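You operate a simulated robot arm through the tools that you are given. There is no shell and no other tool. Be economical: measure what you need, move in short steps, check, and stop when the job is done.

You run a simulated robot arm. Do the job below in one go: nothing can be reset, and whatever is moved stays where it is left.

TASK
Put two of the foam blocks from the top of the front bench on the top of the green bench. Then take the east junction box on the top of the long zone bench and put it away on the top of the fitting bench. What stands upright is to be set down upright.
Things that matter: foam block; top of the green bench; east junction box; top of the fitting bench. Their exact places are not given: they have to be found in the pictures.

The check looks at the end state, three seconds after you hand in, the way a careful person would. Anything else that was tipped, shoved, dropped, spilled or broken makes it a failure.

THE ROBOT
A 6-joint arm with a two-finger parallel gripper on a trunk, on a base that drives. Base frame: it is fixed to the floor where the robot stands at the start and does not move with it; the origin is under the middle of the robot, x ahead of it, y to its left, z up. Readings come in mm, rad, newtons and seconds.
Its first joint turns from -2.007 to 2.007 rad. Places, roughly: top of the green bench [2800, -4300, 800]; top of the fitting bench [-700, -4400, 800]; east junction box [-1250, 750, 750]. Payload 4.2 kg.
Tool frame: the origin (TCP) lies between the finger pads and is the grasp point; the fingertips stand 23 mm ahead of it; z points along the fingers, y is the line along which they close. The gripper opens to 94 mm. The fingers are 38 mm wide and 10 mm thick; the gripper's body (54 by 96 mm) begins 39 mm behind the TCP.
Orientation is told as [roll, pitch, yaw] about the base's x, y, z axes, in that order, counted from this pose: with the fingers straight down and closing along the base's y, the tool's x points along the base's -x, its y along +y and its z along -z.

THE INTERFACE
- The arm moves only by the tool servo_tool. Its argument "rows" is a list of rows, each a list of 3 entries, a list of its own where there are three numbers: the shift along the tool's x, y, z in mm, then the turn, a rotation vector about the tool's x, y, z in degrees, then the gripper command, from -1 (shut) to 1 (fully open), values between in proportion. In form: [[[x, y, z], [wx, wy, wz], gripper], ...]. A call has 1 to 10 rows; each row is the pose to reach, as a shift and turn from the pose commanded when the call began, along the tool's axes at that moment. A row lasts 0.2 s, in which the tool goes at most 50 mm and 0.15 rad; a call with a longer step from one row to the next is refused whole, and so is a gripper value outside its range. A pose out of reach is approached as far as the arm can. The call stops where the force on the tool passes 40 N (or 10 N more than at its start, if that is more) or the arm is blocked; 0.2 s more then pass. Each finger travels about 108 mm/s and halts on what it meets, pressing with about 28 N; the grip force reading is that of the motor and also rises with nothing between the fingers. The clock runs only during rows and for 0.2 s after the last one: add rows that repeat a pose to give the fingers time. It gives the time, the measured TCP pose, the force on the tool (base axes), the opening and the grip force at its end, in the units of the frame above (readings bear some noise).
- Cameras (640 x 400 px; columns grow to the right, rows downward): "scene" is now at [199.7, 126.2, 1312.7]; the picture's right is [-0.82, -0.57, 0.00], its down [-0.36, 0.52, -0.78] and it looks along [0.44, -0.64, -0.63] (base axes); focal length 284 px, centre (320, 200). "wrist" rides on the gripper at [86, 16, -75] in the tool frame; the picture's right is [-0.18, 0.98, 0.00], its down [-0.58, -0.11, -0.81] and it looks along [-0.79, -0.15, 0.59] (tool axes); focal length 243 px, centre (320, 200).
- grab_frame(camera): a new picture of that camera. The clock stands still meanwhile.
- slide_trunk(by): slides the trunk up (or, below 0, down) by that many mm; the arm and the scene camera ride with it, the base frame stays. It gives what a move gives, with no picture.
- base_move(legs): drives the robot by 1 to 6 legs, each [ahead, turn to the left] in mm and rad, along the robot's own axes; the way and the turn of a leg run together, so that a leg with both is an arc; at most 1500 mm and 3.142 rad a leg. The arm and the cameras ride along, it lands a little off, and it stops where it bumps. It gives what a move gives.
- aim_head(pan, tilt): turns the head with the scene camera to pan (to the left, within 1.396 rad either way) and tilt (down, from -0.506 to 1.204), counted from straight ahead of the robot. It gives what a move gives.
- probe_pixels(camera, pixels): for up to 12 pixels [column, row] of the newest picture of that camera ("zoom" is the newest enlarged one), the place [x, y, z] in the base frame of the surface seen there, good to about 2 mm. The clock stands still meanwhile.
- enlarge(camera, box): a new picture of the part [left, top, right, bottom] of that camera's present view, enlarged. The clock stands still meanwhile.
- sign_off(): hands the job in; it is judged then, once.

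Go step by step. Measure first, check grasps and placings, and put right what went wrong. The budget is 110 turns and 90 pictures, counting those below and the enlarged ones. Unless the task says otherwise, let go and move clear before handing in, and close with one line.

The tools are called after ">>>" by a JSON object that holds its "fn" and its "kwargs". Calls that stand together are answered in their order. servo_tool: Moves the arm, as the interface text tells. Its arguments: {"type":"object","properties":{"rows":{"type":"array"}},"required":["rows"]} The other tools are called the same way: slide_trunk (by) slides the trunk up or down; base_move (legs) drives the base; aim_head (pan, tilt) turns the head that bears the scene camera; grab_frame (camera) takes a picture; probe_pixels (camera, pixels) gives the place of the surface under pixels of a picture; enlarge (camera, box) takes an enlarged picture of a part of a camera's view; sign_off () hands the job in.

At the start:

```text
t: 0.0
eef_pos: [474.9, -371.5, 1087.8]
orientation: [0.0, 0.001, 0.001]
contact_force: [0.1, 0.1, 0.0]
gripper_width: 93.9
grip_force: 0.0
trunk travel left (down, up): [-675.0, 315.0]
robot x, y, heading: [0.7, -4.3, -0.0]
head pan, tilt: [-0.965, 0.682]
```

scene: 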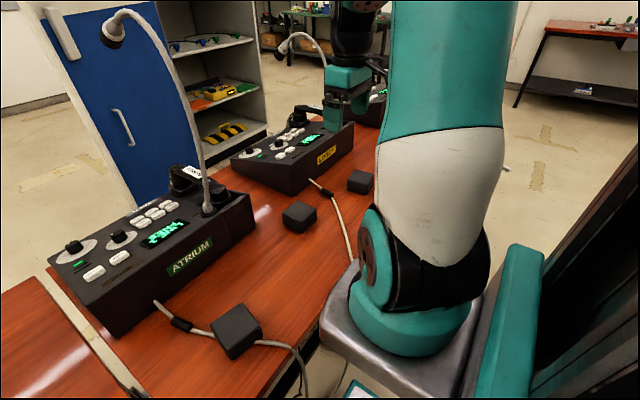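
wrist: 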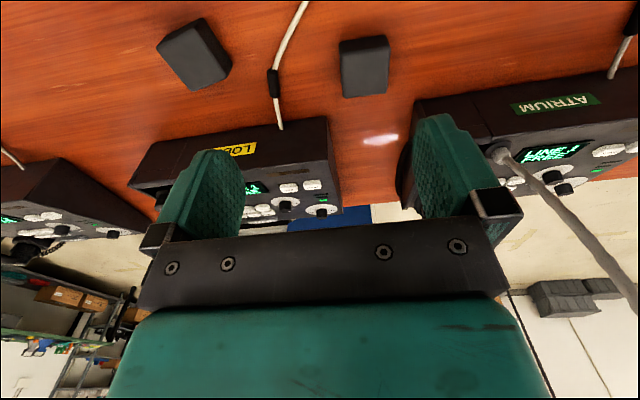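

Three dark blocks are on the front bench at about (237,330), (299,217) and (360,181) in the scene picture. I'll measure them and the bench around them.

>>> {"fn": "probe_pixels", "kwargs": {"camera": "scene", "pixels": [[237, 322], [232, 352], [299, 212], [299, 230], [360, 178], [300, 260], [213, 317], [258, 330], [285, 212], [316, 210], [350, 178], [372, 178]]}}

>>> {"fn": "enlarge", "kwargs": {"camera": "scene", "box": [180, 140, 420, 380]}}

>>> {"fn": "aim_head", "kwargs": {"pan": 0.3, "tilt": 0.6}}

>>> {"fn": "grab_frame", "kwargs": {"camera": "scene"}}

```text
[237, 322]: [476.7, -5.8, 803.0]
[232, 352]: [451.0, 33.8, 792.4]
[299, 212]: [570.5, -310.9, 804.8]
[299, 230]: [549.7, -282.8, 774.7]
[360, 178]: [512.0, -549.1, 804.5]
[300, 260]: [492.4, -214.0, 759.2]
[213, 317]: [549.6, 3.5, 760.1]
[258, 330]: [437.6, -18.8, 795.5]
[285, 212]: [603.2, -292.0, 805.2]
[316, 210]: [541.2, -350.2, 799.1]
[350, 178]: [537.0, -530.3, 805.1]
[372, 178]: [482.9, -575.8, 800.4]
```

```text
1.67 times, centred on (300, 260) of scene
```

zoom: 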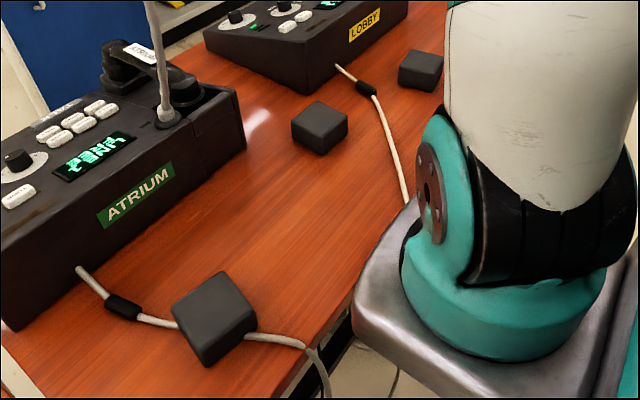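

```text
t: 1.4
eef_pos: [477.2, -369.9, 1087.0]
orientation: [0.0, 0.0, 0.0]
contact_force: [0.4, 0.2, 0.3]
gripper_width: 94.0
grip_force: 0.0
trunk travel left (down, up): [-675.0, 315.0]
robot x, y, heading: [1.0, -2.2, 0.002]
head pan, tilt: [0.3, 0.6]
```

```text
86 pictures are left
```

scene: 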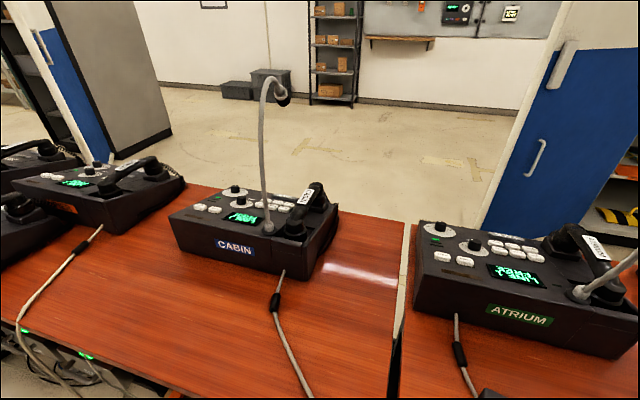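

Blocks 2 and 3, near (565,-315) and (510,-550), are clear of the cable, with tops at about z=805 on a bench at 760. Next I'll look closer to get their edges.

>>> {"fn": "aim_head", "kwargs": {"pan": -0.8, "tilt": 0.75}}

>>> {"fn": "grab_frame", "kwargs": {"camera": "scene"}}

>>> {"fn": "enlarge", "kwargs": {"camera": "wrist", "box": [140, 0, 420, 120]}}

```text
t: 2.8
eef_pos: [475.2, -370.9, 1087.6]
orientation: [0.002, -0.002, -0.001]
contact_force: [-0.6, -0.1, -0.5]
gripper_width: 93.9
grip_force: 0.0
trunk travel left (down, up): [-675.0, 315.0]
robot x, y, heading: [-0.8, -2.0, 0.002]
head pan, tilt: [-0.799, 0.75]
```

```text
85 pictures are left
```

scene: 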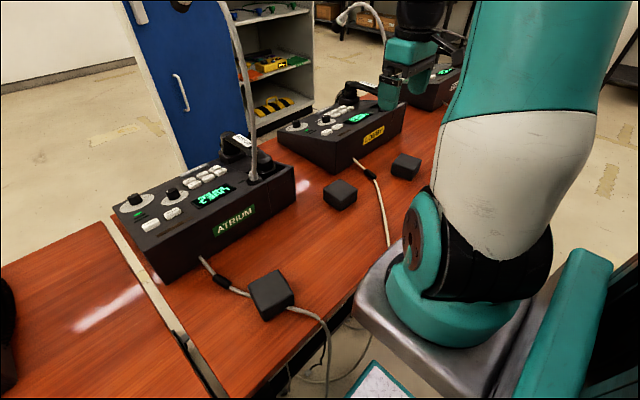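

```text
2.29 times, centred on (280, 60) of wrist
```

zoom: 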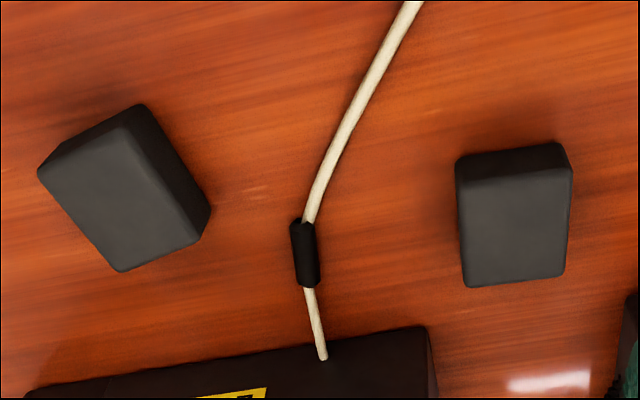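

The enlarged wrist picture shows both top faces. I'll probe their corners.

>>> {"fn": "probe_pixels", "kwargs": {"camera": "zoom", "pixels": [[46, 176], [117, 146], [195, 235], [124, 264], [120, 205], [464, 185], [565, 177], [560, 270], [472, 280], [515, 230], [309, 250], [370, 90]]}}

```text
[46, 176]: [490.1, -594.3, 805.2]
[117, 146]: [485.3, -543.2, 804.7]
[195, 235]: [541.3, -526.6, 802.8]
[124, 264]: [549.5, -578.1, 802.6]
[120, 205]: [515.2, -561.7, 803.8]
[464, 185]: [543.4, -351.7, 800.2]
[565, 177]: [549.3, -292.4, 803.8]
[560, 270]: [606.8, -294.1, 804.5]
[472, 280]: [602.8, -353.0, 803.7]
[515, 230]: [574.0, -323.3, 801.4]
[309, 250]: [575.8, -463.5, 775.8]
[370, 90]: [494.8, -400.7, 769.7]
```

Block 2 is centred near (575,-323) and is about 59 mm square at -3°. Block 3 is near (516,-560) at about +13°. Before descending I'll check where the goosenecks and consoles are.

>>> {"fn": "probe_pixels", "kwargs": {"camera": "scene", "pixels": [[246, 80], [255, 150], [228, 15], [342, 18], [360, 5], [332, 168], [404, 128], [296, 190], [276, 134]]}}

>>> {"fn": "probe_pixels", "kwargs": {"camera": "wrist", "pixels": [[328, 120], [420, 130], [500, 155], [545, 180], [600, 260], [625, 40]]}}

```text
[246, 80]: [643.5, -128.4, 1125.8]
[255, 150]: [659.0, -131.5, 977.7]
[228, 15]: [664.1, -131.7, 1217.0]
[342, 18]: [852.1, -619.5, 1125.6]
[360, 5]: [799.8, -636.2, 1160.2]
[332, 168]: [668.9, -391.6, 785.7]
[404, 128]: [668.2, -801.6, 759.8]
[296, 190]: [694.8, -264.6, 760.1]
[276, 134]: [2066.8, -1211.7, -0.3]
```

```text
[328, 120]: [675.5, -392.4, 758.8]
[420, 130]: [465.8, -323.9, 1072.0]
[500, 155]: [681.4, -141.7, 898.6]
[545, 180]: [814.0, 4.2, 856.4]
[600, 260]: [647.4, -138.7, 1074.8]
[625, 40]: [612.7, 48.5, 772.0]
```

The consoles start at x≥665 and the nearest gooseneck is at y≈-130, so the way down to block 2 is clear. I'll move above it with the fingers open.

>>> {"fn": "servo_tool", "kwargs": {"rows": [[[-35, 16, 0], [0, 0, 1], 1], [[-70, 32, 0], [0, 0, 2], 1], [[-100, 48, 30], [0, 0, 3], 1], [[-100, 48, 75], [0, 0, 3], 1], [[-100, 48, 120], [0, 0, 3], 1], [[-100, 48, 165], [0, 0, 3], 1], [[-100, 48, 210], [0, 0, 3], 1], [[-100, 48, 210], [0, 0, 3], 1]]}}

>>> {"fn": "grab_frame", "kwargs": {"camera": "wrist"}}

```text
t: 4.6
eef_pos: [578.5, -322.0, 875.7]
orientation: [0.0, -0.001, -0.052]
contact_force: [-0.7, -0.7, 0.0]
gripper_width: 94.0
grip_force: 0.1
trunk travel left (down, up): [-675.0, 315.0]
robot x, y, heading: [0.9, -1.7, -0.0]
head pan, tilt: [-0.799, 0.75]
```

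```text
83 pictures are left
```

wrist: 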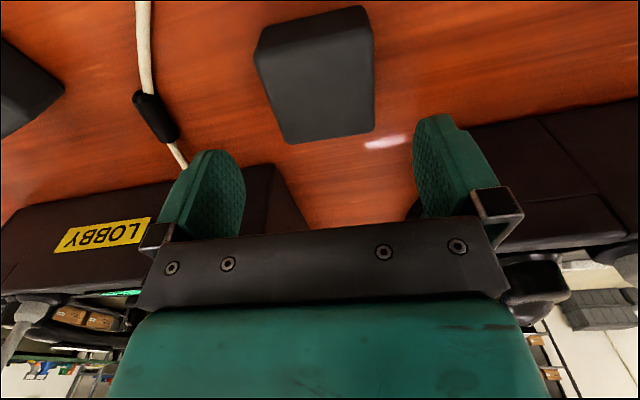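

The block sits between the finger lines. I'll go down 86 mm, close and let the grip settle.

>>> {"fn": "servo_tool", "kwargs": {"rows": [[[2, 0, 40], [0, 0, 0], 1], [[2, 0, 70], [0, 0, 0], 1], [[2, 0, 86], [0, 0, 0], 1], [[2, 0, 86], [0, 0, 0], 1], [[2, 0, 86], [0, 0, 0], -0.2], [[2, 0, 86], [0, 0, 0], -0.2], [[2, 0, 86], [0, 0, 0], -0.2], [[2, 0, 86], [0, 0, 0], -0.2]]}}

>>> {"fn": "grab_frame", "kwargs": {"camera": "wrist"}}

```text
t: 6.4
eef_pos: [573.8, -322.3, 790.7]
orientation: [-0.001, 0.0, -0.052]
contact_force: [0.1, 0.0, -0.1]
gripper_width: 69.0
grip_force: 27.8
trunk travel left (down, up): [-675.0, 315.0]
robot x, y, heading: [-1.5, -3.3, 0.003]
head pan, tilt: [-0.799, 0.75]
```

```text
82 pictures are left
```

wrist: 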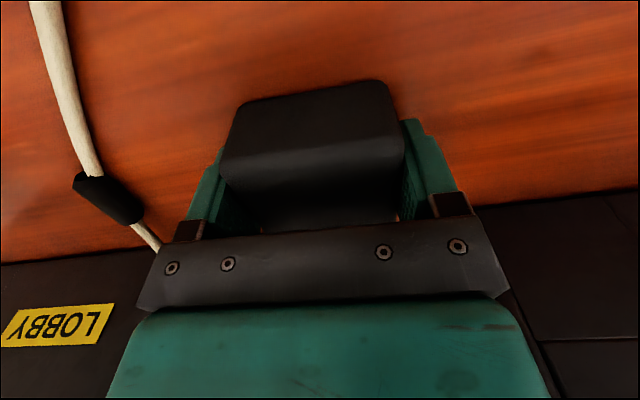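

The grip stopped at 69 mm with 28 N, so the block is held. I'll lift it.

>>> {"fn": "servo_tool", "kwargs": {"rows": [[[0, 0, -30], [0, 0, 0], -0.4], [[0, 0, -75], [0, 0, 0], -0.4], [[0, 0, -120], [0, 0, 0], -0.4], [[0, 0, -165], [0, 0, 0], -0.4], [[0, 0, -210], [0, 0, 0], -0.4], [[0, 0, -255], [0, 0, 0], -0.4], [[40, 0, -280], [0, 0, 0], -0.4], [[80, 0, -280], [0, 0, 0], -0.4], [[100, 0, -280], [0, 0, 0], -0.4]]}}

>>> {"fn": "grab_frame", "kwargs": {"camera": "wrist"}}

>>> {"fn": "aim_head", "kwargs": {"pan": -1.39, "tilt": 0.25}}

>>> {"fn": "grab_frame", "kwargs": {"camera": "scene"}}

```text
t: 8.4
eef_pos: [473.2, -317.1, 1069.8]
orientation: [0.0, 0.0, -0.053]
contact_force: [0.4, -0.3, -0.4]
gripper_width: 69.4
grip_force: 28.5
trunk travel left (down, up): [-675.0, 315.0]
robot x, y, heading: [-1.2, 1.1, -0.003]
head pan, tilt: [-0.799, 0.75]
```

```text
81 pictures are left
```

wrist: 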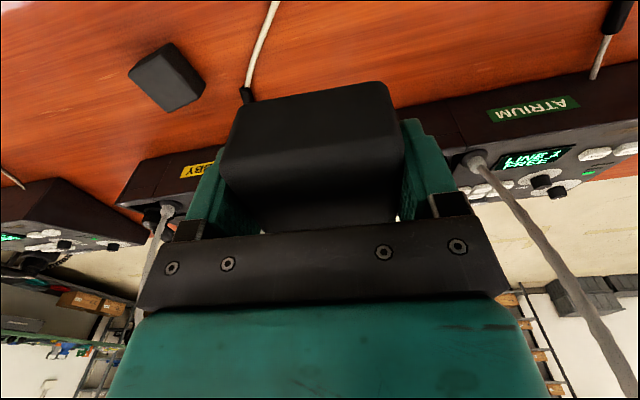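

```text
t: 9.4
eef_pos: [472.6, -317.8, 1069.6]
orientation: [0.001, 0.0, -0.053]
contact_force: [0.0, 0.0, 0.3]
gripper_width: 69.2
grip_force: 27.9
trunk travel left (down, up): [-675.0, 315.0]
robot x, y, heading: [1.7, -2.4, 0.001]
head pan, tilt: [-1.389, 0.25]
```

```text
80 pictures are left
```

scene: 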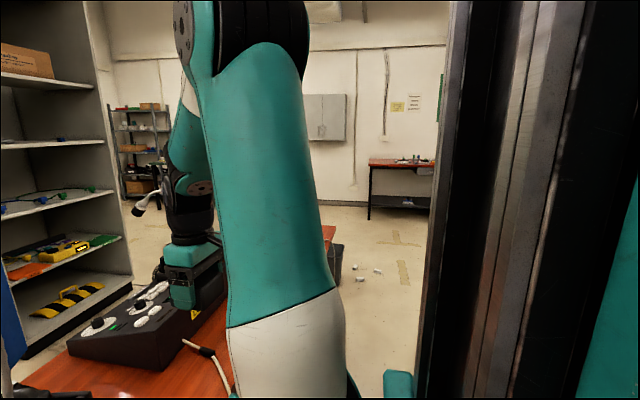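

The block is securely held. I can't see behind me, so I'll look to the left and probe the floor on the right first.

>>> {"fn": "probe_pixels", "kwargs": {"camera": "scene", "pixels": [[355, 266], [377, 270], [334, 262], [395, 162], [370, 215], [400, 320]]}}

>>> {"fn": "aim_head", "kwargs": {"pan": 1.39, "tilt": 0.5}}

>>> {"fn": "grab_frame", "kwargs": {"camera": "scene"}}

```text
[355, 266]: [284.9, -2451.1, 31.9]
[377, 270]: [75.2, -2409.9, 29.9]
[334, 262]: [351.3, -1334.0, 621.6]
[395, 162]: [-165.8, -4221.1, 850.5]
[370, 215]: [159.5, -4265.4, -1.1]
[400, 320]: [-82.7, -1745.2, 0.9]
```

```text
t: 11.8
eef_pos: [473.0, -317.7, 1070.5]
orientation: [0.0, 0.001, -0.054]
contact_force: [-1.0, 0.3, -0.1]
gripper_width: 69.0
grip_force: 28.7
trunk travel left (down, up): [-675.0, 315.0]
robot x, y, heading: [-1.8, -2.7, -0.002]
head pan, tilt: [1.389, 0.499]
```

```text
79 pictures are left
```

scene: 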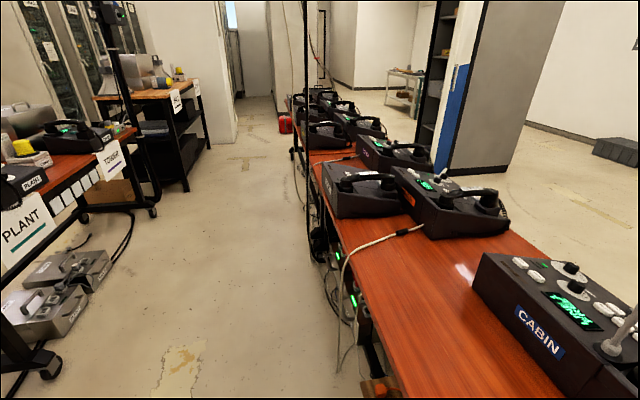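

On the left a row of benches (PLANT, TOWER) faces me across an aisle. I'll measure how wide the aisle is.

>>> {"fn": "probe_pixels", "kwargs": {"camera": "scene", "pixels": [[150, 210], [110, 255], [70, 330], [50, 365], [100, 165], [185, 185], [110, 140], [10, 185], [65, 145], [345, 370], [355, 300], [200, 350]]}}

>>> {"fn": "enlarge", "kwargs": {"camera": "scene", "box": [0, 80, 220, 300]}}

```text
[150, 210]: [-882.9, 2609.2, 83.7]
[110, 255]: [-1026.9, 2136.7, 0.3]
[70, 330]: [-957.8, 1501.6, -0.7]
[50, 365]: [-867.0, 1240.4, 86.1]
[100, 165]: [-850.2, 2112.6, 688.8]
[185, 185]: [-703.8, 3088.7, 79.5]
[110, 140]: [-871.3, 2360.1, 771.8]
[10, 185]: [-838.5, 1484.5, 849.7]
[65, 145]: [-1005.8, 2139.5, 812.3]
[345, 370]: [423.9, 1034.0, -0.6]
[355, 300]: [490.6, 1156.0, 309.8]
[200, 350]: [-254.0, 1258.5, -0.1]
```

```text
1.82 times, centred on (110, 190) of scene
```

zoom: 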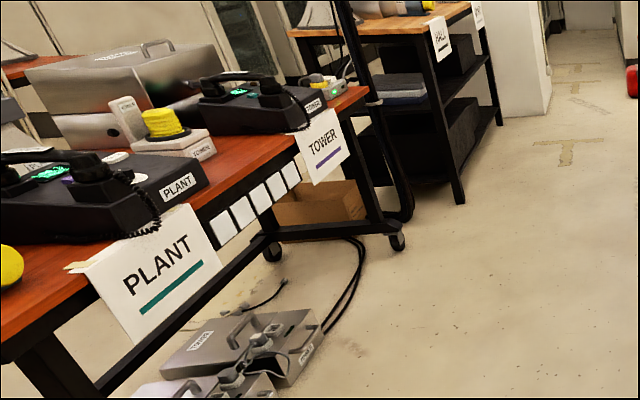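

The aisle runs from about x=-850 to x=420. I'll back off slightly, turn right to face -y and look down the room.

>>> {"fn": "base_move", "kwargs": {"legs": [[-180, 0], [0, -1.571]]}}

>>> {"fn": "aim_head", "kwargs": {"pan": 0.5, "tilt": 0.3}}

>>> {"fn": "grab_frame", "kwargs": {"camera": "scene"}}

```text
t: 17.1
eef_pos: [-482.4, -485.4, 1070.5]
orientation: [-0.001, 0.0, -1.585]
contact_force: [-0.4, -0.4, -0.3]
gripper_width: 69.2
grip_force: 27.7
trunk travel left (down, up): [-675.0, 315.0]
robot x, y, heading: [-182.1, -5.8, -1.531]
head pan, tilt: [1.389, 0.499]
```

```text
t: 18.3
eef_pos: [-481.3, -485.3, 1069.1]
orientation: [-0.001, 0.0, -1.582]
contact_force: [0.7, 0.2, 0.0]
gripper_width: 69.4
grip_force: 28.1
trunk travel left (down, up): [-675.0, 315.0]
robot x, y, heading: [-179.5, 1.0, -1.524]
head pan, tilt: [0.499, 0.3]
```

```text
77 pictures are left
```

scene: 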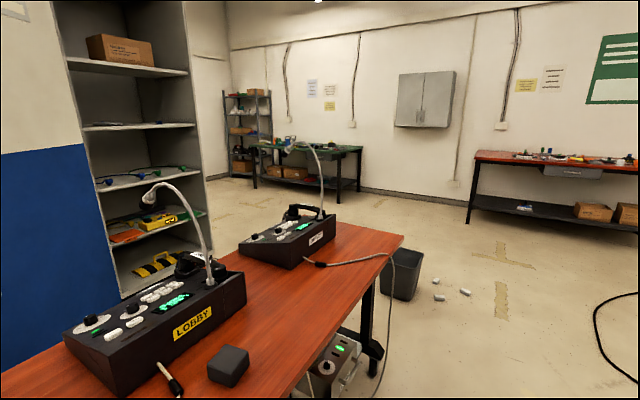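

The green bench shows at (310,150) and the red-topped fitting bench at (560,160). A bin and floor debris sit near (400,275) and (440,297), and a hose at (600,340). I'll probe these for a route.

>>> {"fn": "probe_pixels", "kwargs": {"camera": "scene", "pixels": [[438, 297], [465, 292], [435, 281], [418, 285], [403, 298], [378, 350], [596, 330], [630, 380], [335, 190], [258, 188], [330, 148], [470, 218]]}}

>>> {"fn": "aim_head", "kwargs": {"pan": -0.2, "tilt": 0.45}}

>>> {"fn": "grab_frame", "kwargs": {"camera": "scene"}}

```text
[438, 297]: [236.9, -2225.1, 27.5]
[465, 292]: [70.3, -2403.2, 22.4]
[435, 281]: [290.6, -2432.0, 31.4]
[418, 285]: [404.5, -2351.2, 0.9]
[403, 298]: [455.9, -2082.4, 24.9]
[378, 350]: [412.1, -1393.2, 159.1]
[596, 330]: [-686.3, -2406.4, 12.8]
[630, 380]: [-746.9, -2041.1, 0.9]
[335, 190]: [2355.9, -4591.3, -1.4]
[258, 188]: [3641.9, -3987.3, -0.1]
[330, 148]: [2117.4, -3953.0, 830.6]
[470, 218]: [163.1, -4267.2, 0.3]
```

```text
t: 19.3
eef_pos: [-481.6, -486.0, 1069.6]
orientation: [0.002, -0.001, -1.583]
contact_force: [0.2, 0.1, 1.2]
gripper_width: 69.3
grip_force: 27.6
trunk travel left (down, up): [-675.0, 315.0]
robot x, y, heading: [-184.9, 1.0, -1.533]
head pan, tilt: [-0.201, 0.45]
```

```text
76 pictures are left
```

scene: 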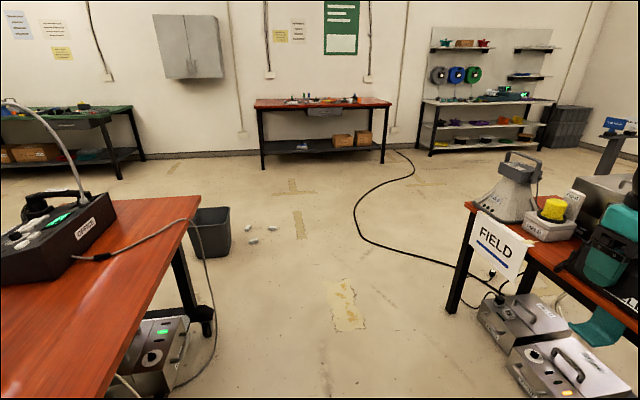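

This gives a clear view of the hose, debris and fitting bench. I'll probe the hose line and the corridor.

>>> {"fn": "probe_pixels", "kwargs": {"camera": "scene", "pixels": [[412, 165], [375, 190], [355, 215], [365, 235], [400, 252], [450, 263], [277, 239], [272, 227], [213, 256], [450, 312], [262, 168], [212, 335]]}}

>>> {"fn": "enlarge", "kwargs": {"camera": "scene", "box": [220, 60, 420, 180]}}

```text
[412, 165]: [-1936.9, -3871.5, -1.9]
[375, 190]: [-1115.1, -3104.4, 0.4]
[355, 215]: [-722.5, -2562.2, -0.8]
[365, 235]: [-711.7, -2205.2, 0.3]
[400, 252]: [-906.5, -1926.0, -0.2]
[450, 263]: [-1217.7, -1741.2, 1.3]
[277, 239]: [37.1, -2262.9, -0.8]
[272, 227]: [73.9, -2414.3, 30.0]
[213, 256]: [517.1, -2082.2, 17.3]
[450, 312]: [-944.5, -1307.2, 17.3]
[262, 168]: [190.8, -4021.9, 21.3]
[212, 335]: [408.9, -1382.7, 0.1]
```

```text
3.20 times, centred on (320, 120) of scene
```

zoom: 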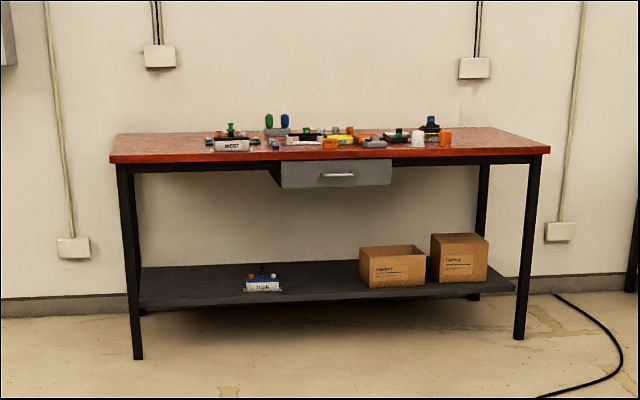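

The gap between debris (x≥20) and hose (x≤-690) is centred near x=-340. I'll swing the arm to the front and then drive to that line.

>>> {"fn": "servo_tool", "kwargs": {"rows": [[[-13, 45, 0], [0, 0, 0], -0.4], [[-26, 90, 0], [0, 0, 0], -0.4], [[-40, 136, 0], [0, 0, 0], -0.4], [[-54, 182, 0], [0, 0, 0], -0.4], [[-68, 228, 0], [0, 0, 0], -0.4], [[-82, 274, 0], [0, 0, 0], -0.4], [[-95, 315, 0], [0, 0, 0], -0.4], [[-95, 315, 0], [0, 0, 0], -0.4]]}}

>>> {"fn": "base_move", "kwargs": {"legs": [[0, -0.195], [1010, 0], [0, 0.155]]}}

>>> {"fn": "grab_frame", "kwargs": {"camera": "scene"}}

```text
t: 21.1
eef_pos: [-163.5, -586.0, 1072.6]
orientation: [0.0, 0.001, -1.585]
contact_force: [0.2, 0.3, -0.3]
gripper_width: 69.3
grip_force: 28.2
trunk travel left (down, up): [-675.0, 315.0]
robot x, y, heading: [-183.6, 4.1, -1.529]
head pan, tilt: [-0.201, 0.45]
```

```text
t: 27.8
eef_pos: [-327.8, -1605.7, 1073.1]
orientation: [0.0, 0.002, -1.605]
contact_force: [-0.6, -0.5, -1.1]
gripper_width: 69.2
grip_force: 28.4
trunk travel left (down, up): [-675.0, 315.0]
robot x, y, heading: [-335.8, -1017.3, -1.552]
head pan, tilt: [-0.201, 0.45]
```

```text
74 pictures are left
```

scene: 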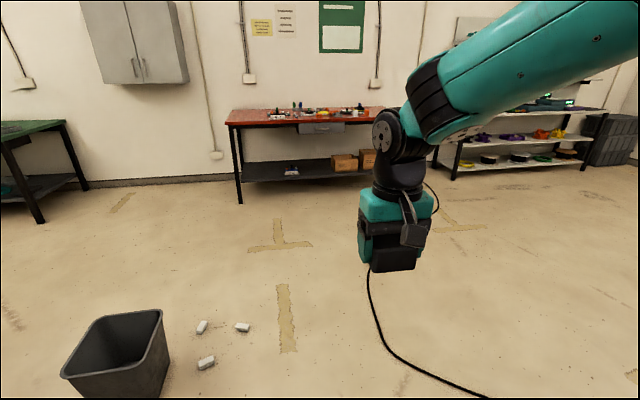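

The path is clear. I'll drive down to y≈-3000 and turn left to face +x.

>>> {"fn": "base_move", "kwargs": {"legs": [[0, -0.019], [1000, 0], [1000, 0], [0, 1.571]]}}

>>> {"fn": "aim_head", "kwargs": {"pan": -0.45, "tilt": 0.45}}

>>> {"fn": "grab_frame", "kwargs": {"camera": "scene"}}

```text
t: 42.1
eef_pos: [241.0, -3015.4, 1072.6]
orientation: [0.001, 0.0, -0.024]
contact_force: [-0.2, -0.5, 0.3]
gripper_width: 69.4
grip_force: 27.7
trunk travel left (down, up): [-675.0, 315.0]
robot x, y, heading: [-343.9, -3027.4, 0.028]
head pan, tilt: [-0.201, 0.45]
```

```text
t: 42.9
eef_pos: [242.5, -3013.9, 1070.6]
orientation: [0.0, 0.002, -0.022]
contact_force: [-0.7, -0.1, 0.3]
gripper_width: 69.2
grip_force: 28.2
trunk travel left (down, up): [-675.0, 315.0]
robot x, y, heading: [-344.5, -3028.9, 0.03]
head pan, tilt: [-0.45, 0.45]
```

```text
73 pictures are left
```

scene: 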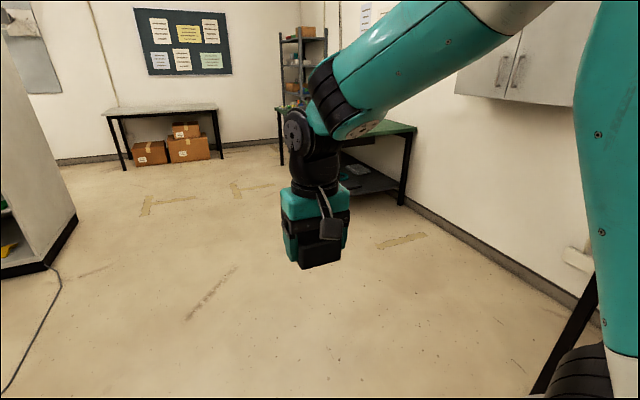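

The floor is clear. I'll drive toward the green bench and look again from closer.

>>> {"fn": "base_move", "kwargs": {"legs": [[0, -0.15], [1100, 0], [1100, 0]]}}

>>> {"fn": "aim_head", "kwargs": {"pan": -0.75, "tilt": 0.5}}

>>> {"fn": "grab_frame", "kwargs": {"camera": "scene"}}

```text
t: 54.3
eef_pos: [2392.2, -3393.7, 1072.1]
orientation: [-0.002, 0.0, -0.181]
contact_force: [0.4, -1.0, 0.0]
gripper_width: 69.2
grip_force: 28.4
trunk travel left (down, up): [-675.0, 315.0]
robot x, y, heading: [1811.0, -3314.0, -0.129]
head pan, tilt: [-0.45, 0.45]
```

```text
t: 55.1
eef_pos: [2391.9, -3393.6, 1071.5]
orientation: [-0.001, -0.001, -0.181]
contact_force: [0.5, 0.4, -0.8]
gripper_width: 69.1
grip_force: 28.2
trunk travel left (down, up): [-675.0, 315.0]
robot x, y, heading: [1813.9, -3312.2, -0.129]
head pan, tilt: [-0.75, 0.499]
```

```text
72 pictures are left
```

scene: 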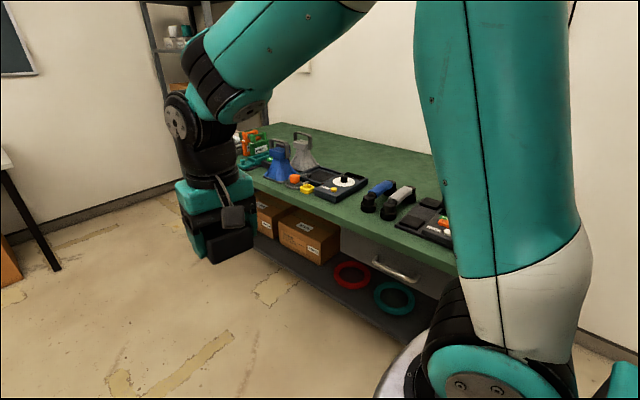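

Items line the bench front and the rear strip looks free. I'll probe the items and the free zones.

>>> {"fn": "probe_pixels", "kwargs": {"camera": "scene", "pixels": [[302, 140], [280, 165], [345, 182], [375, 195], [400, 200], [435, 225], [400, 150], [350, 145], [420, 165], [305, 205], [440, 262], [425, 205]]}}

>>> {"fn": "enlarge", "kwargs": {"camera": "scene", "box": [220, 100, 480, 300]}}

```text
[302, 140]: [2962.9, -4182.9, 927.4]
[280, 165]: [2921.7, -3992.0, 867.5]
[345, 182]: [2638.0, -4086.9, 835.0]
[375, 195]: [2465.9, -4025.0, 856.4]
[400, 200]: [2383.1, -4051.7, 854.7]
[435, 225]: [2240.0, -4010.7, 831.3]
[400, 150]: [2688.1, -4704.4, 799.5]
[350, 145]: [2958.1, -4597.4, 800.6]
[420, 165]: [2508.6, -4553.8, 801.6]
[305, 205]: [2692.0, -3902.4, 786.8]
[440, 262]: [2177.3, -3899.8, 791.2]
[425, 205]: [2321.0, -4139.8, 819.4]
```

```text
2.00 times, centred on (350, 200) of scene
```

zoom: 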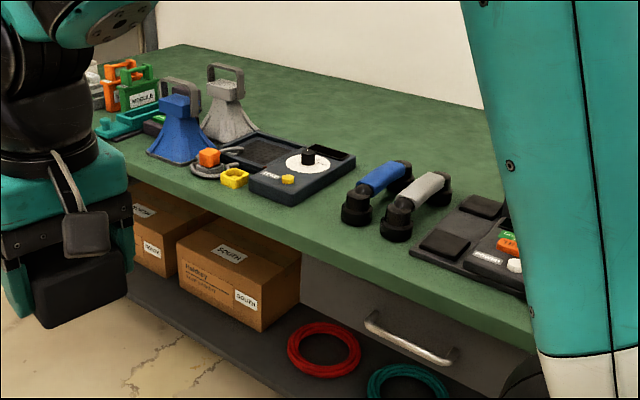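

The surface is at z=800, items reach back to about y=-4200 and the strip behind them is free. I'll drive abreast of x≈2517, face the bench and look.

>>> {"fn": "base_move", "kwargs": {"legs": [[700, 0], [0, -1.442]]}}

>>> {"fn": "aim_head", "kwargs": {"pan": 0.0, "tilt": 0.7}}

>>> {"fn": "grab_frame", "kwargs": {"camera": "scene"}}

```text
t: 62.5
eef_pos: [2499.5, -3978.9, 1071.0]
orientation: [0.001, 0.001, -1.615]
contact_force: [-0.1, -0.9, 0.1]
gripper_width: 69.2
grip_force: 28.1
trunk travel left (down, up): [-675.0, 315.0]
robot x, y, heading: [2501.7, -3395.1, -1.562]
head pan, tilt: [-0.75, 0.499]
```

```text
t: 63.6
eef_pos: [2499.5, -3978.4, 1071.8]
orientation: [-0.001, 0.001, -1.614]
contact_force: [0.5, -0.2, 0.0]
gripper_width: 69.2
grip_force: 27.8
trunk travel left (down, up): [-675.0, 315.0]
robot x, y, heading: [2498.4, -3394.4, -1.561]
head pan, tilt: [0.0, 0.7]
```

```text
70 pictures are left
```

scene: 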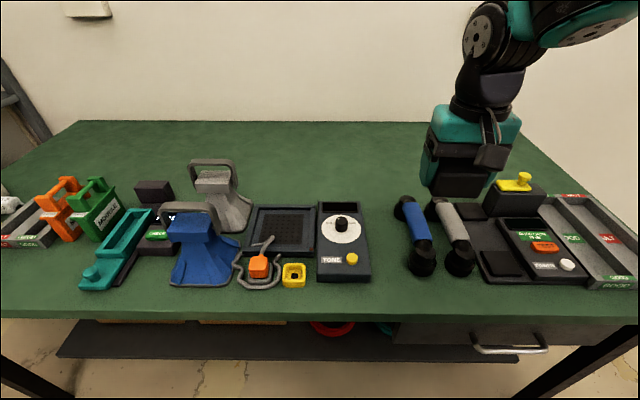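

The free rear strip is visible around (300,180) to (400,180). I'll probe the surface and the back edges of the items there.

>>> {"fn": "probe_pixels", "kwargs": {"camera": "scene", "pixels": [[390, 180], [350, 180], [300, 185], [340, 203], [283, 206], [405, 197], [370, 165], [300, 165], [383, 230], [383, 270], [375, 312], [395, 265]]}}

```text
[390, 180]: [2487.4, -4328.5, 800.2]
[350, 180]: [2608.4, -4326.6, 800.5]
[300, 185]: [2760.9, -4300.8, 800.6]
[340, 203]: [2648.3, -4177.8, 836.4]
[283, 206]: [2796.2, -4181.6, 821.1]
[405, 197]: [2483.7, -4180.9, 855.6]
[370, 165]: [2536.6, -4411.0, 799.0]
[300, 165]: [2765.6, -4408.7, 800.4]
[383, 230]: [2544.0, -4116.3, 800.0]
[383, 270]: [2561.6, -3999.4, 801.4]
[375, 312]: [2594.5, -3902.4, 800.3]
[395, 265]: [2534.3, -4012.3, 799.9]
```

Target spots are (2600,-4290) for this block and another beside it, on a surface at z=800. I'll drive 100 mm forward to bring them into reach.

>>> {"fn": "base_move", "kwargs": {"legs": [[100, 0]]}}

```text
t: 64.7
eef_pos: [2500.1, -4077.1, 1072.6]
orientation: [0.001, 0.0, -1.617]
contact_force: [-0.4, 0.1, -1.0]
gripper_width: 69.3
grip_force: 28.1
trunk travel left (down, up): [-675.0, 315.0]
robot x, y, heading: [2501.8, -3492.6, -1.563]
head pan, tilt: [0.0, 0.7]
```

Now moving over the spot and down to z≈850.

>>> {"fn": "servo_tool", "kwargs": {"rows": [[[-42, 22, 0], [0, 0, 0], -0.4], [[-84, 44, 0], [0, 0, 0], -0.4], [[-126, 66, 0], [0, 0, 0], -0.4], [[-168, 88, 0], [0, 0, 0], -0.4], [[-208, 110, 10], [0, 0, 0], -0.4], [[-208, 110, 55], [0, 0, 0], -0.4], [[-208, 110, 100], [0, 0, 0], -0.4], [[-208, 110, 145], [0, 0, 0], -0.4], [[-208, 110, 190], [0, 0, 0], -0.4], [[-208, 110, 215], [0, 0, 0], -0.4]]}}

>>> {"fn": "grab_frame", "kwargs": {"camera": "scene"}}

```text
t: 66.9
eef_pos: [2598.7, -4291.8, 858.1]
orientation: [0.0, 0.001, -1.617]
contact_force: [-0.1, -0.5, -0.2]
gripper_width: 68.9
grip_force: 27.9
trunk travel left (down, up): [-675.0, 315.0]
robot x, y, heading: [2503.1, -3490.4, -1.561]
head pan, tilt: [0.0, 0.7]
```

```text
69 pictures are left
```

scene: 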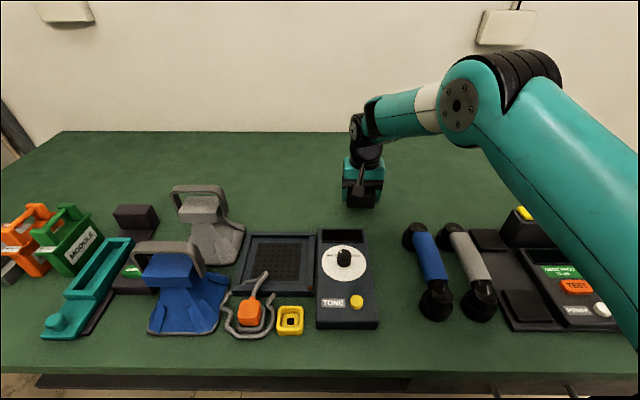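

The block hangs above free surface at (362,205). I'll lower it to z≈832, open and rise.

>>> {"fn": "servo_tool", "kwargs": {"rows": [[[0, 0, 15], [0, 0, 0], -0.4], [[0, 0, 25], [0, 0, 0], -0.4], [[0, 0, 26], [0, 0, 0], -0.4], [[0, 0, 26], [0, 0, 0], 0.7], [[0, 0, 26], [0, 0, 0], 1], [[0, 0, 26], [0, 0, 0], 1], [[0, 0, 0], [0, 0, 0], 1], [[0, 0, -45], [0, 0, 0], 1], [[0, 0, -90], [0, 0, 0], 1]]}}

>>> {"fn": "grab_frame", "kwargs": {"camera": "wrist"}}

```text
t: 68.9
eef_pos: [2603.3, -4288.7, 946.7]
orientation: [-0.001, 0.0, -1.616]
contact_force: [0.5, 0.2, -0.8]
gripper_width: 93.9
grip_force: 0.1
trunk travel left (down, up): [-675.0, 315.0]
robot x, y, heading: [2501.5, -3489.4, -1.564]
head pan, tilt: [0.0, 0.7]
```

```text
68 pictures are left
```

wrist: 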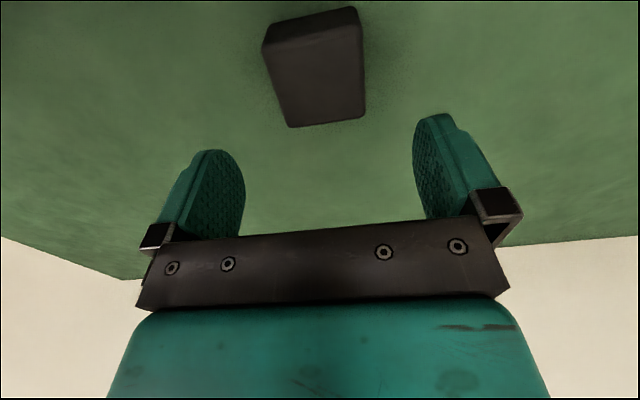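

The block stands on the bench and the fingers are clear. I'll raise and retract the arm, then drive back to the aisle.

>>> {"fn": "servo_tool", "kwargs": {"rows": [[[0, 0, -45], [0, 0, 0], 1], [[0, 0, -90], [0, 0, 0], 1], [[0, 0, -126], [0, 0, 0], 1], [[42, -22, -126], [0, 0, 0], 1], [[84, -44, -126], [0, 0, 0], 1], [[126, -66, -126], [0, 0, 0], 1], [[168, -88, -126], [0, 0, 0], 1], [[210, -110, -126], [0, 0, 0], 1]]}}

>>> {"fn": "base_move", "kwargs": {"legs": [[-110, 0], [0, -1.705], [1430, 0], [1430, 0]]}}

>>> {"fn": "grab_frame", "kwargs": {"camera": "scene"}}

```text
t: 70.7
eef_pos: [2502.0, -4076.2, 1076.0]
orientation: [0.001, 0.0, -1.616]
contact_force: [-0.8, 0.6, -0.6]
gripper_width: 93.8
grip_force: 0.0
trunk travel left (down, up): [-675.0, 315.0]
robot x, y, heading: [2500.0, -3491.1, -1.567]
head pan, tilt: [0.0, 0.7]
```

```text
t: 89.5
eef_pos: [-892.4, -2853.1, 1076.7]
orientation: [0.001, 0.0, 2.935]
contact_force: [0.6, 0.2, 0.0]
gripper_width: 93.9
grip_force: 0.0
trunk travel left (down, up): [-675.0, 315.0]
robot x, y, heading: [-314.7, -2948.6, 2.983]
head pan, tilt: [0.0, 0.7]
```

```text
67 pictures are left
```

scene: 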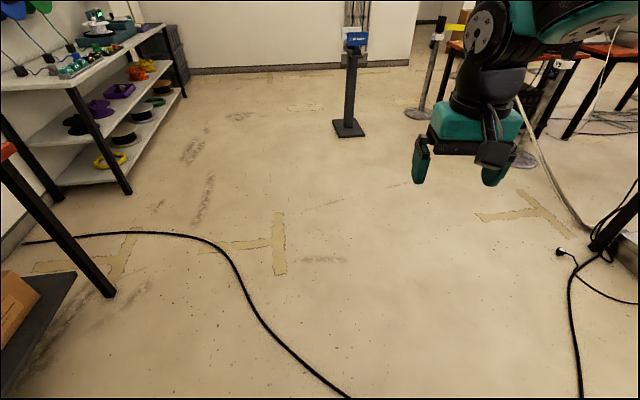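

I'm at (-315,-2949). I'll turn to +y, drive up the aisle to y≈-500, and face the front bench.

>>> {"fn": "base_move", "kwargs": {"legs": [[0, -1.402], [1220, 0], [1220, 0]]}}

>>> {"fn": "base_move", "kwargs": {"legs": [[0, -1.575]]}}

>>> {"fn": "grab_frame", "kwargs": {"camera": "scene"}}

```text
t: 105.0
eef_pos: [-269.3, 94.3, 1076.7]
orientation: [-0.001, 0.0, 1.492]
contact_force: [0.2, -0.2, 0.6]
gripper_width: 94.2
grip_force: 0.1
trunk travel left (down, up): [-675.0, 315.0]
robot x, y, heading: [-287.6, -491.2, 1.544]
head pan, tilt: [0.0, 0.7]
```

```text
t: 109.2
eef_pos: [295.5, -497.3, 1076.8]
orientation: [-0.001, 0.0, -0.06]
contact_force: [0.3, 0.4, -0.2]
gripper_width: 93.8
grip_force: 0.1
trunk travel left (down, up): [-675.0, 315.0]
robot x, y, heading: [-288.5, -491.9, -0.011]
head pan, tilt: [0.0, 0.7]
```

```text
66 pictures are left
```

scene: 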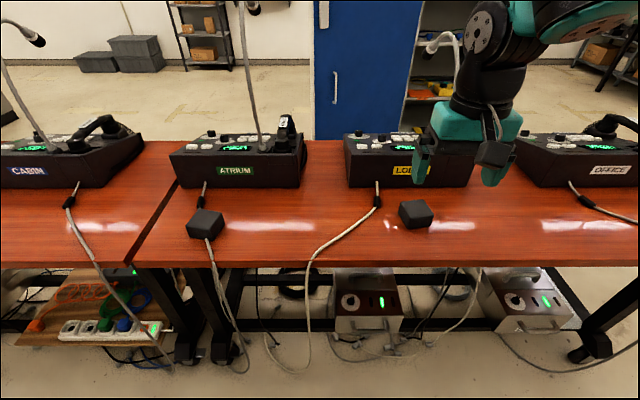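

The block is at (416,214). I'll drive 160 mm forward so it comes into reach, and probe it and the bench edge.

>>> {"fn": "probe_pixels", "kwargs": {"camera": "scene", "pixels": [[416, 210], [408, 264], [305, 300], [305, 372], [440, 40]]}}

>>> {"fn": "base_move", "kwargs": {"legs": [[160, 0]]}}

>>> {"fn": "grab_frame", "kwargs": {"camera": "wrist"}}

```text
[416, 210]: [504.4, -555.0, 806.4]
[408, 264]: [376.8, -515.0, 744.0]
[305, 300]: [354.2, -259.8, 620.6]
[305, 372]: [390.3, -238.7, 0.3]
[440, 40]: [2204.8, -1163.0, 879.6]
```

```text
t: 110.5
eef_pos: [452.4, -502.5, 1076.8]
orientation: [-0.001, -0.001, -0.064]
contact_force: [-0.2, 0.1, -0.4]
gripper_width: 93.9
grip_force: 0.2
trunk travel left (down, up): [-675.0, 315.0]
robot x, y, heading: [-128.5, -491.8, -0.01]
head pan, tilt: [0.0, 0.7]
```

```text
65 pictures are left
```

wrist: 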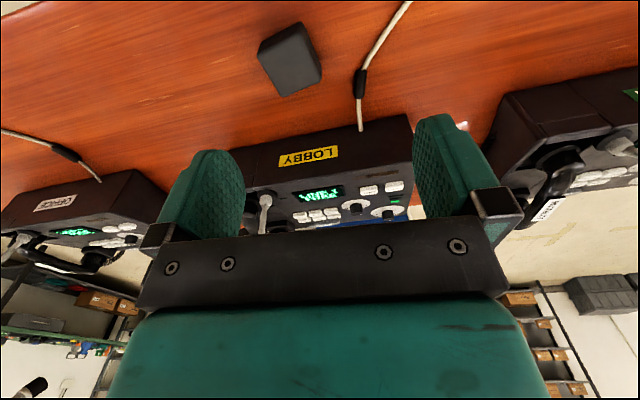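

I'll enlarge the block at (290,58) to get exact edges, and probe the LOBBY gooseneck at (265,215).

>>> {"fn": "probe_pixels", "kwargs": {"camera": "wrist", "pixels": [[265, 205], [265, 225], [360, 90], [335, 118]]}}

>>> {"fn": "enlarge", "kwargs": {"camera": "wrist", "box": [210, 0, 370, 110]}}

```text
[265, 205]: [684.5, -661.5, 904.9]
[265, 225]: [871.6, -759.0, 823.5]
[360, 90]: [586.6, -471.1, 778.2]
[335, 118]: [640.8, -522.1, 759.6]
```

```text
3.64 times, centred on (290, 55) of wrist
```

zoom: 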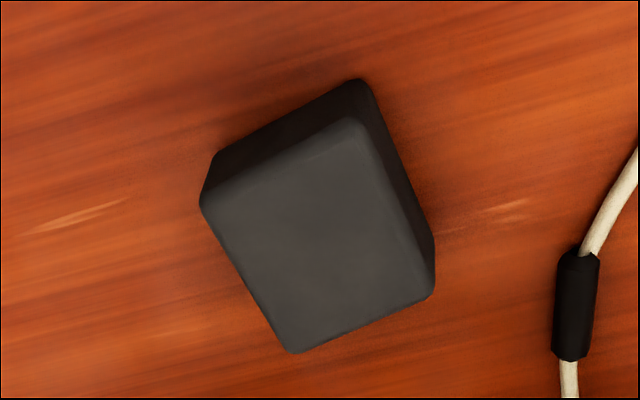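

>>> {"fn": "probe_pixels", "kwargs": {"camera": "zoom", "pixels": [[208, 206], [350, 126], [428, 290], [294, 346], [320, 240], [252, 278], [390, 205], [280, 165], [360, 320]]}}

```text
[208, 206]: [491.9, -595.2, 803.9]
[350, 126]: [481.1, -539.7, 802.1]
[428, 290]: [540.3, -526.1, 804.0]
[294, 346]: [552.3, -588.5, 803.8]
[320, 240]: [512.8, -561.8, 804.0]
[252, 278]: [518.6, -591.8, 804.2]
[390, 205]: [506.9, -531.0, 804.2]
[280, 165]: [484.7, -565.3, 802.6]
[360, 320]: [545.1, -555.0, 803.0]
```

The block is centred at (516,-562) with a yaw of about +10°. I'll align and move above it.

>>> {"fn": "servo_tool", "kwargs": {"rows": [[[-23, -19, 0], [0, 0, -5], 1], [[-46, -38, 0], [0, 0, -10], 1], [[-68, -56, 20], [0, 0, -14], 1], [[-68, -56, 65], [0, 0, -14], 1], [[-68, -56, 110], [0, 0, -14], 1], [[-68, -56, 155], [0, 0, -14], 1], [[-68, -56, 200], [0, 0, -14], 1], [[-68, -56, 200], [0, 0, -14], 1]]}}

>>> {"fn": "grab_frame", "kwargs": {"camera": "wrist"}}

```text
t: 112.3
eef_pos: [514.7, -564.5, 875.4]
orientation: [-0.002, -0.002, 0.182]
contact_force: [-0.2, 0.0, 0.0]
gripper_width: 93.9
grip_force: 0.0
trunk travel left (down, up): [-675.0, 315.0]
robot x, y, heading: [-128.3, -490.9, -0.019]
head pan, tilt: [0.0, 0.7]
```

```text
63 pictures are left
```

wrist: 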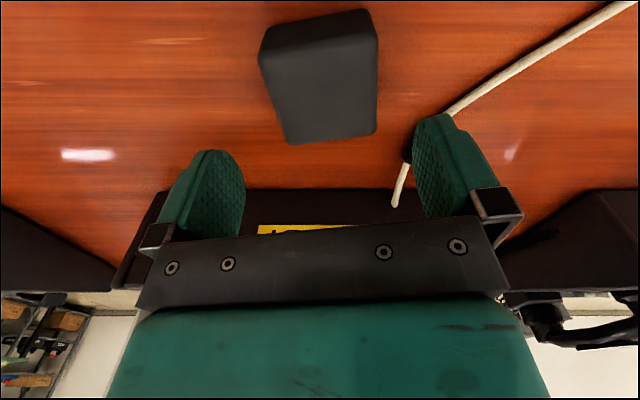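

The block is centred and the cable is well outside the fingers. I'll go down, close and lift.

>>> {"fn": "servo_tool", "kwargs": {"rows": [[[0, 0, 40], [0, 0, 0], 1], [[0, 0, 70], [0, 0, 0], 1], [[0, 0, 85], [0, 0, 0], 1], [[0, 0, 85], [0, 0, 0], 1], [[0, 0, 85], [0, 0, 0], -0.4], [[0, 0, 85], [0, 0, 0], -0.4], [[0, 0, 85], [0, 0, 0], -0.4], [[0, 0, 60], [0, 0, 0], -0.4], [[0, 0, 15], [0, 0, 0], -0.4], [[0, 0, -30], [0, 0, 0], -0.4]]}}

>>> {"fn": "grab_frame", "kwargs": {"camera": "wrist"}}

```text
t: 114.5
eef_pos: [514.5, -564.4, 907.0]
orientation: [0.001, 0.001, 0.182]
contact_force: [-0.4, -0.3, -0.7]
gripper_width: 69.1
grip_force: 28.3
trunk travel left (down, up): [-675.0, 315.0]
robot x, y, heading: [-132.5, -493.3, -0.007]
head pan, tilt: [0.0, 0.7]
```

```text
62 pictures are left
```

wrist: 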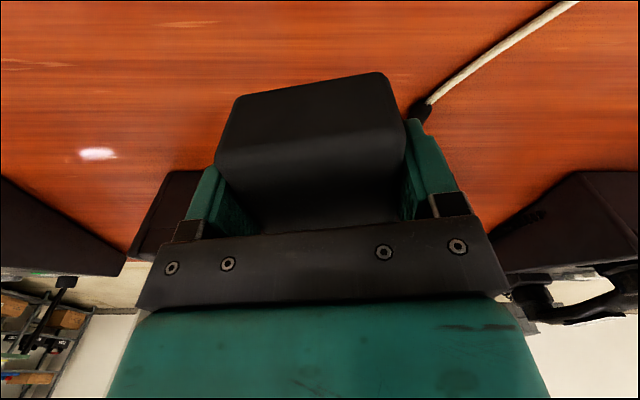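

The second block is held at 69 mm. I'll raise it, bring the arm to the front, back off and turn to -y.

>>> {"fn": "servo_tool", "kwargs": {"rows": [[[0, 0, -45], [0, 0, 0], -0.4], [[0, 0, -90], [0, 0, 0], -0.4], [[0, 0, -135], [0, 0, 0], -0.4], [[0, 0, -168], [0, 0, 0], -0.4], [[16, 26, -168], [0, 0, 5], -0.4], [[32, 52, -168], [0, 0, 10], -0.4], [[47, 77, -168], [0, 0, 14], -0.4], [[47, 77, -168], [0, 0, 14], -0.4]]}}

>>> {"fn": "base_move", "kwargs": {"legs": [[-210, 0], [0, -1.564], [1250, 0], [1250, 0]]}}

```text
t: 116.3
eef_pos: [458.5, -496.4, 1072.3]
orientation: [0.001, 0.0, -0.065]
contact_force: [-0.4, -0.7, -0.3]
gripper_width: 69.2
grip_force: 27.8
trunk travel left (down, up): [-675.0, 315.0]
robot x, y, heading: [-131.5, -494.6, -0.013]
head pan, tilt: [0.0, 0.7]
```

```text
t: 133.5
eef_pos: [-189.3, -3569.3, 1071.8]
orientation: [0.0, 0.0, -1.56]
contact_force: [-0.5, 1.1, -1.0]
gripper_width: 69.1
grip_force: 28.6
trunk travel left (down, up): [-675.0, 315.0]
robot x, y, heading: [-227.7, -2978.6, -1.507]
head pan, tilt: [0.0, 0.7]
```

I'm at (-228,-2979) with the block held. Next I'll turn and drive to the green bench standoff at about (2500,-3390).

>>> {"fn": "base_move", "kwargs": {"legs": [[0, 1.357], [1380, 0], [1380, 0]]}}

>>> {"fn": "aim_head", "kwargs": {"pan": -0.3, "tilt": 0.6}}

```text
t: 150.3
eef_pos: [3105.8, -3613.1, 1072.3]
orientation: [0.001, 0.0, -0.246]
contact_force: [0.0, 0.1, -0.1]
gripper_width: 69.3
grip_force: 28.2
trunk travel left (down, up): [-675.0, 315.0]
robot x, y, heading: [2525.3, -3497.4, -0.19]
head pan, tilt: [0.0, 0.7]
```

```text
t: 151.1
eef_pos: [3104.8, -3613.1, 1073.2]
orientation: [-0.001, 0.0, -0.246]
contact_force: [-0.5, 0.4, -0.8]
gripper_width: 69.4
grip_force: 28.3
trunk travel left (down, up): [-675.0, 315.0]
robot x, y, heading: [2526.0, -3505.2, -0.197]
head pan, tilt: [-0.3, 0.6]
```

I ended at y≈-3505, too close to the bench to turn safely. I'll arc backwards away from it, then drive forward parallel to the bench.

>>> {"fn": "base_move", "kwargs": {"legs": [[-400, -0.4], [0, 0.58], [400, 0]]}}

```text
t: 157.4
eef_pos: [3160.2, -3351.1, 1072.2]
orientation: [-0.001, -0.001, -0.054]
contact_force: [0.1, 0.2, 0.2]
gripper_width: 69.2
grip_force: 28.2
trunk travel left (down, up): [-675.0, 315.0]
robot x, y, heading: [2567.7, -3353.1, -0.003]
head pan, tilt: [-0.3, 0.6]
```

Now I'll turn to face the bench and drive in.

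>>> {"fn": "base_move", "kwargs": {"legs": [[0, -1.568], [135, 0]]}}

>>> {"fn": "aim_head", "kwargs": {"pan": 0.1, "tilt": 0.7}}

>>> {"fn": "grab_frame", "kwargs": {"camera": "scene"}}

```text
t: 162.5
eef_pos: [2577.0, -4076.6, 1072.0]
orientation: [0.001, 0.0, -1.611]
contact_force: [0.7, 0.2, -0.3]
gripper_width: 69.3
grip_force: 28.1
trunk travel left (down, up): [-675.0, 315.0]
robot x, y, heading: [2567.8, -3486.5, -1.556]
head pan, tilt: [-0.3, 0.6]
```

```text
t: 163.4
eef_pos: [2578.6, -4076.5, 1071.2]
orientation: [0.0, 0.001, -1.611]
contact_force: [0.3, 0.4, -0.4]
gripper_width: 69.3
grip_force: 27.5
trunk travel left (down, up): [-675.0, 315.0]
robot x, y, heading: [2569.9, -3486.5, -1.563]
head pan, tilt: [0.099, 0.7]
```

```text
61 pictures are left
```

scene: 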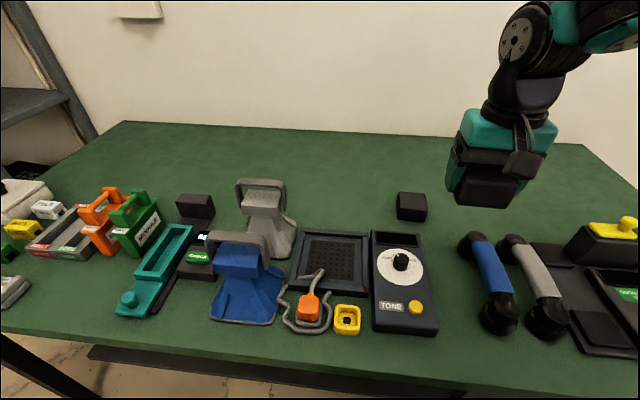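

The first block stands at (411,205). The second spot, (2725,-4290) near pixel (355,205), is free, so I'll move over it.

>>> {"fn": "servo_tool", "kwargs": {"rows": [[[-35, 26, 0], [0, 0, 0], -0.4], [[-70, 52, 0], [0, 0, 0], -0.4], [[-105, 78, 0], [0, 0, 0], -0.4], [[-140, 104, 0], [0, 0, 0], -0.4], [[-175, 130, 10], [0, 0, 0], -0.4], [[-208, 155, 30], [0, 0, 0], -0.4], [[-208, 155, 76], [0, 0, 0], -0.4], [[-208, 155, 122], [0, 0, 0], -0.4], [[-208, 155, 168], [0, 0, 0], -0.4], [[-208, 155, 213], [0, 0, 0], -0.4]]}}

>>> {"fn": "grab_frame", "kwargs": {"camera": "scene"}}

```text
t: 165.6
eef_pos: [2728.9, -4292.9, 860.1]
orientation: [0.0, 0.0, -1.613]
contact_force: [0.0, 0.4, 0.3]
gripper_width: 69.1
grip_force: 28.2
trunk travel left (down, up): [-675.0, 315.0]
robot x, y, heading: [2567.3, -3483.7, -1.563]
head pan, tilt: [0.099, 0.7]
```

```text
60 pictures are left
```

scene: 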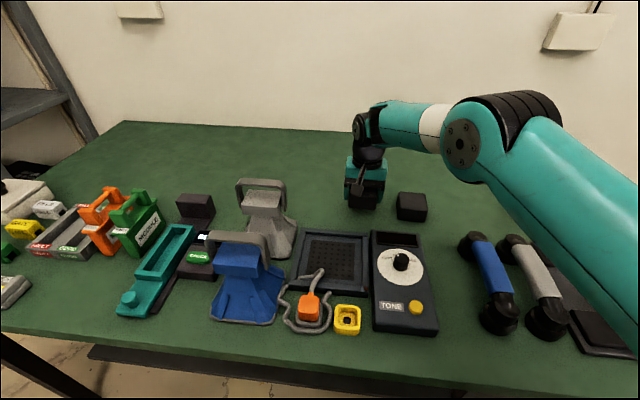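

The held block is above a free spot with the first one well to the right. I'll lower, release and rise.

>>> {"fn": "servo_tool", "kwargs": {"rows": [[[0, 0, 15], [0, 0, 0], -0.4], [[0, 0, 26], [0, 0, 0], -0.4], [[0, 0, 28], [0, 0, 0], -0.4], [[0, 0, 28], [0, 0, 0], 0.7], [[0, 0, 28], [0, 0, 0], 1], [[0, 0, 28], [0, 0, 0], 1], [[0, 0, 0], [0, 0, 0], 1], [[0, 0, -45], [0, 0, 0], 1], [[0, 0, -90], [0, 0, 0], 1]]}}

>>> {"fn": "servo_tool", "kwargs": {"rows": [[[0, 0, -45], [0, 0, 0], 1], [[0, 0, -90], [0, 0, 0], 1], [[0, 0, -126], [0, 0, 0], 1], [[35, -26, -126], [0, 0, 0], 1], [[70, -52, -126], [0, 0, 0], 1], [[105, -78, -126], [0, 0, 0], 1], [[140, -104, -126], [0, 0, 0], 1], [[175, -130, -126], [0, 0, 0], 1], [[208, -155, -126], [0, 0, 0], 1]]}}

>>> {"fn": "grab_frame", "kwargs": {"camera": "scene"}}

```text
t: 167.6
eef_pos: [2725.7, -4290.3, 947.9]
orientation: [-0.002, 0.002, -1.612]
contact_force: [0.5, 0.5, -0.6]
gripper_width: 94.0
grip_force: 0.1
trunk travel left (down, up): [-675.0, 315.0]
robot x, y, heading: [2565.5, -3486.0, -1.559]
head pan, tilt: [0.099, 0.7]
```

```text
t: 169.6
eef_pos: [2579.7, -4076.7, 1073.6]
orientation: [0.001, 0.0, -1.612]
contact_force: [0.5, 0.3, -1.4]
gripper_width: 94.0
grip_force: 0.0
trunk travel left (down, up): [-675.0, 315.0]
robot x, y, heading: [2570.0, -3488.5, -1.563]
head pan, tilt: [0.099, 0.7]
```

```text
59 pictures are left
```

scene: 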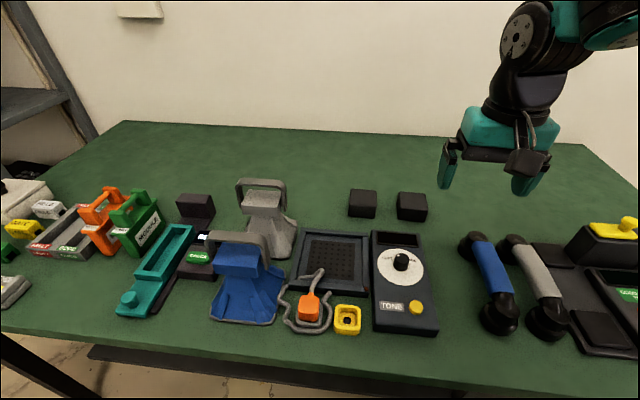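

Both blocks stand on the green bench at (362,203) and (411,206). I'll drive back toward the aisle for the junction box.

>>> {"fn": "base_move", "kwargs": {"legs": [[-130, 0], [0, -1.691], [1465, 0], [1465, 0]]}}

```text
t: 188.9
eef_pos: [-975.5, -2932.0, 1075.4]
orientation: [0.002, 0.0, 2.957]
contact_force: [0.4, 0.3, -0.1]
gripper_width: 94.1
grip_force: 0.0
trunk travel left (down, up): [-675.0, 315.0]
robot x, y, heading: [-385.5, -3006.0, 3.008]
head pan, tilt: [0.099, 0.7]
```

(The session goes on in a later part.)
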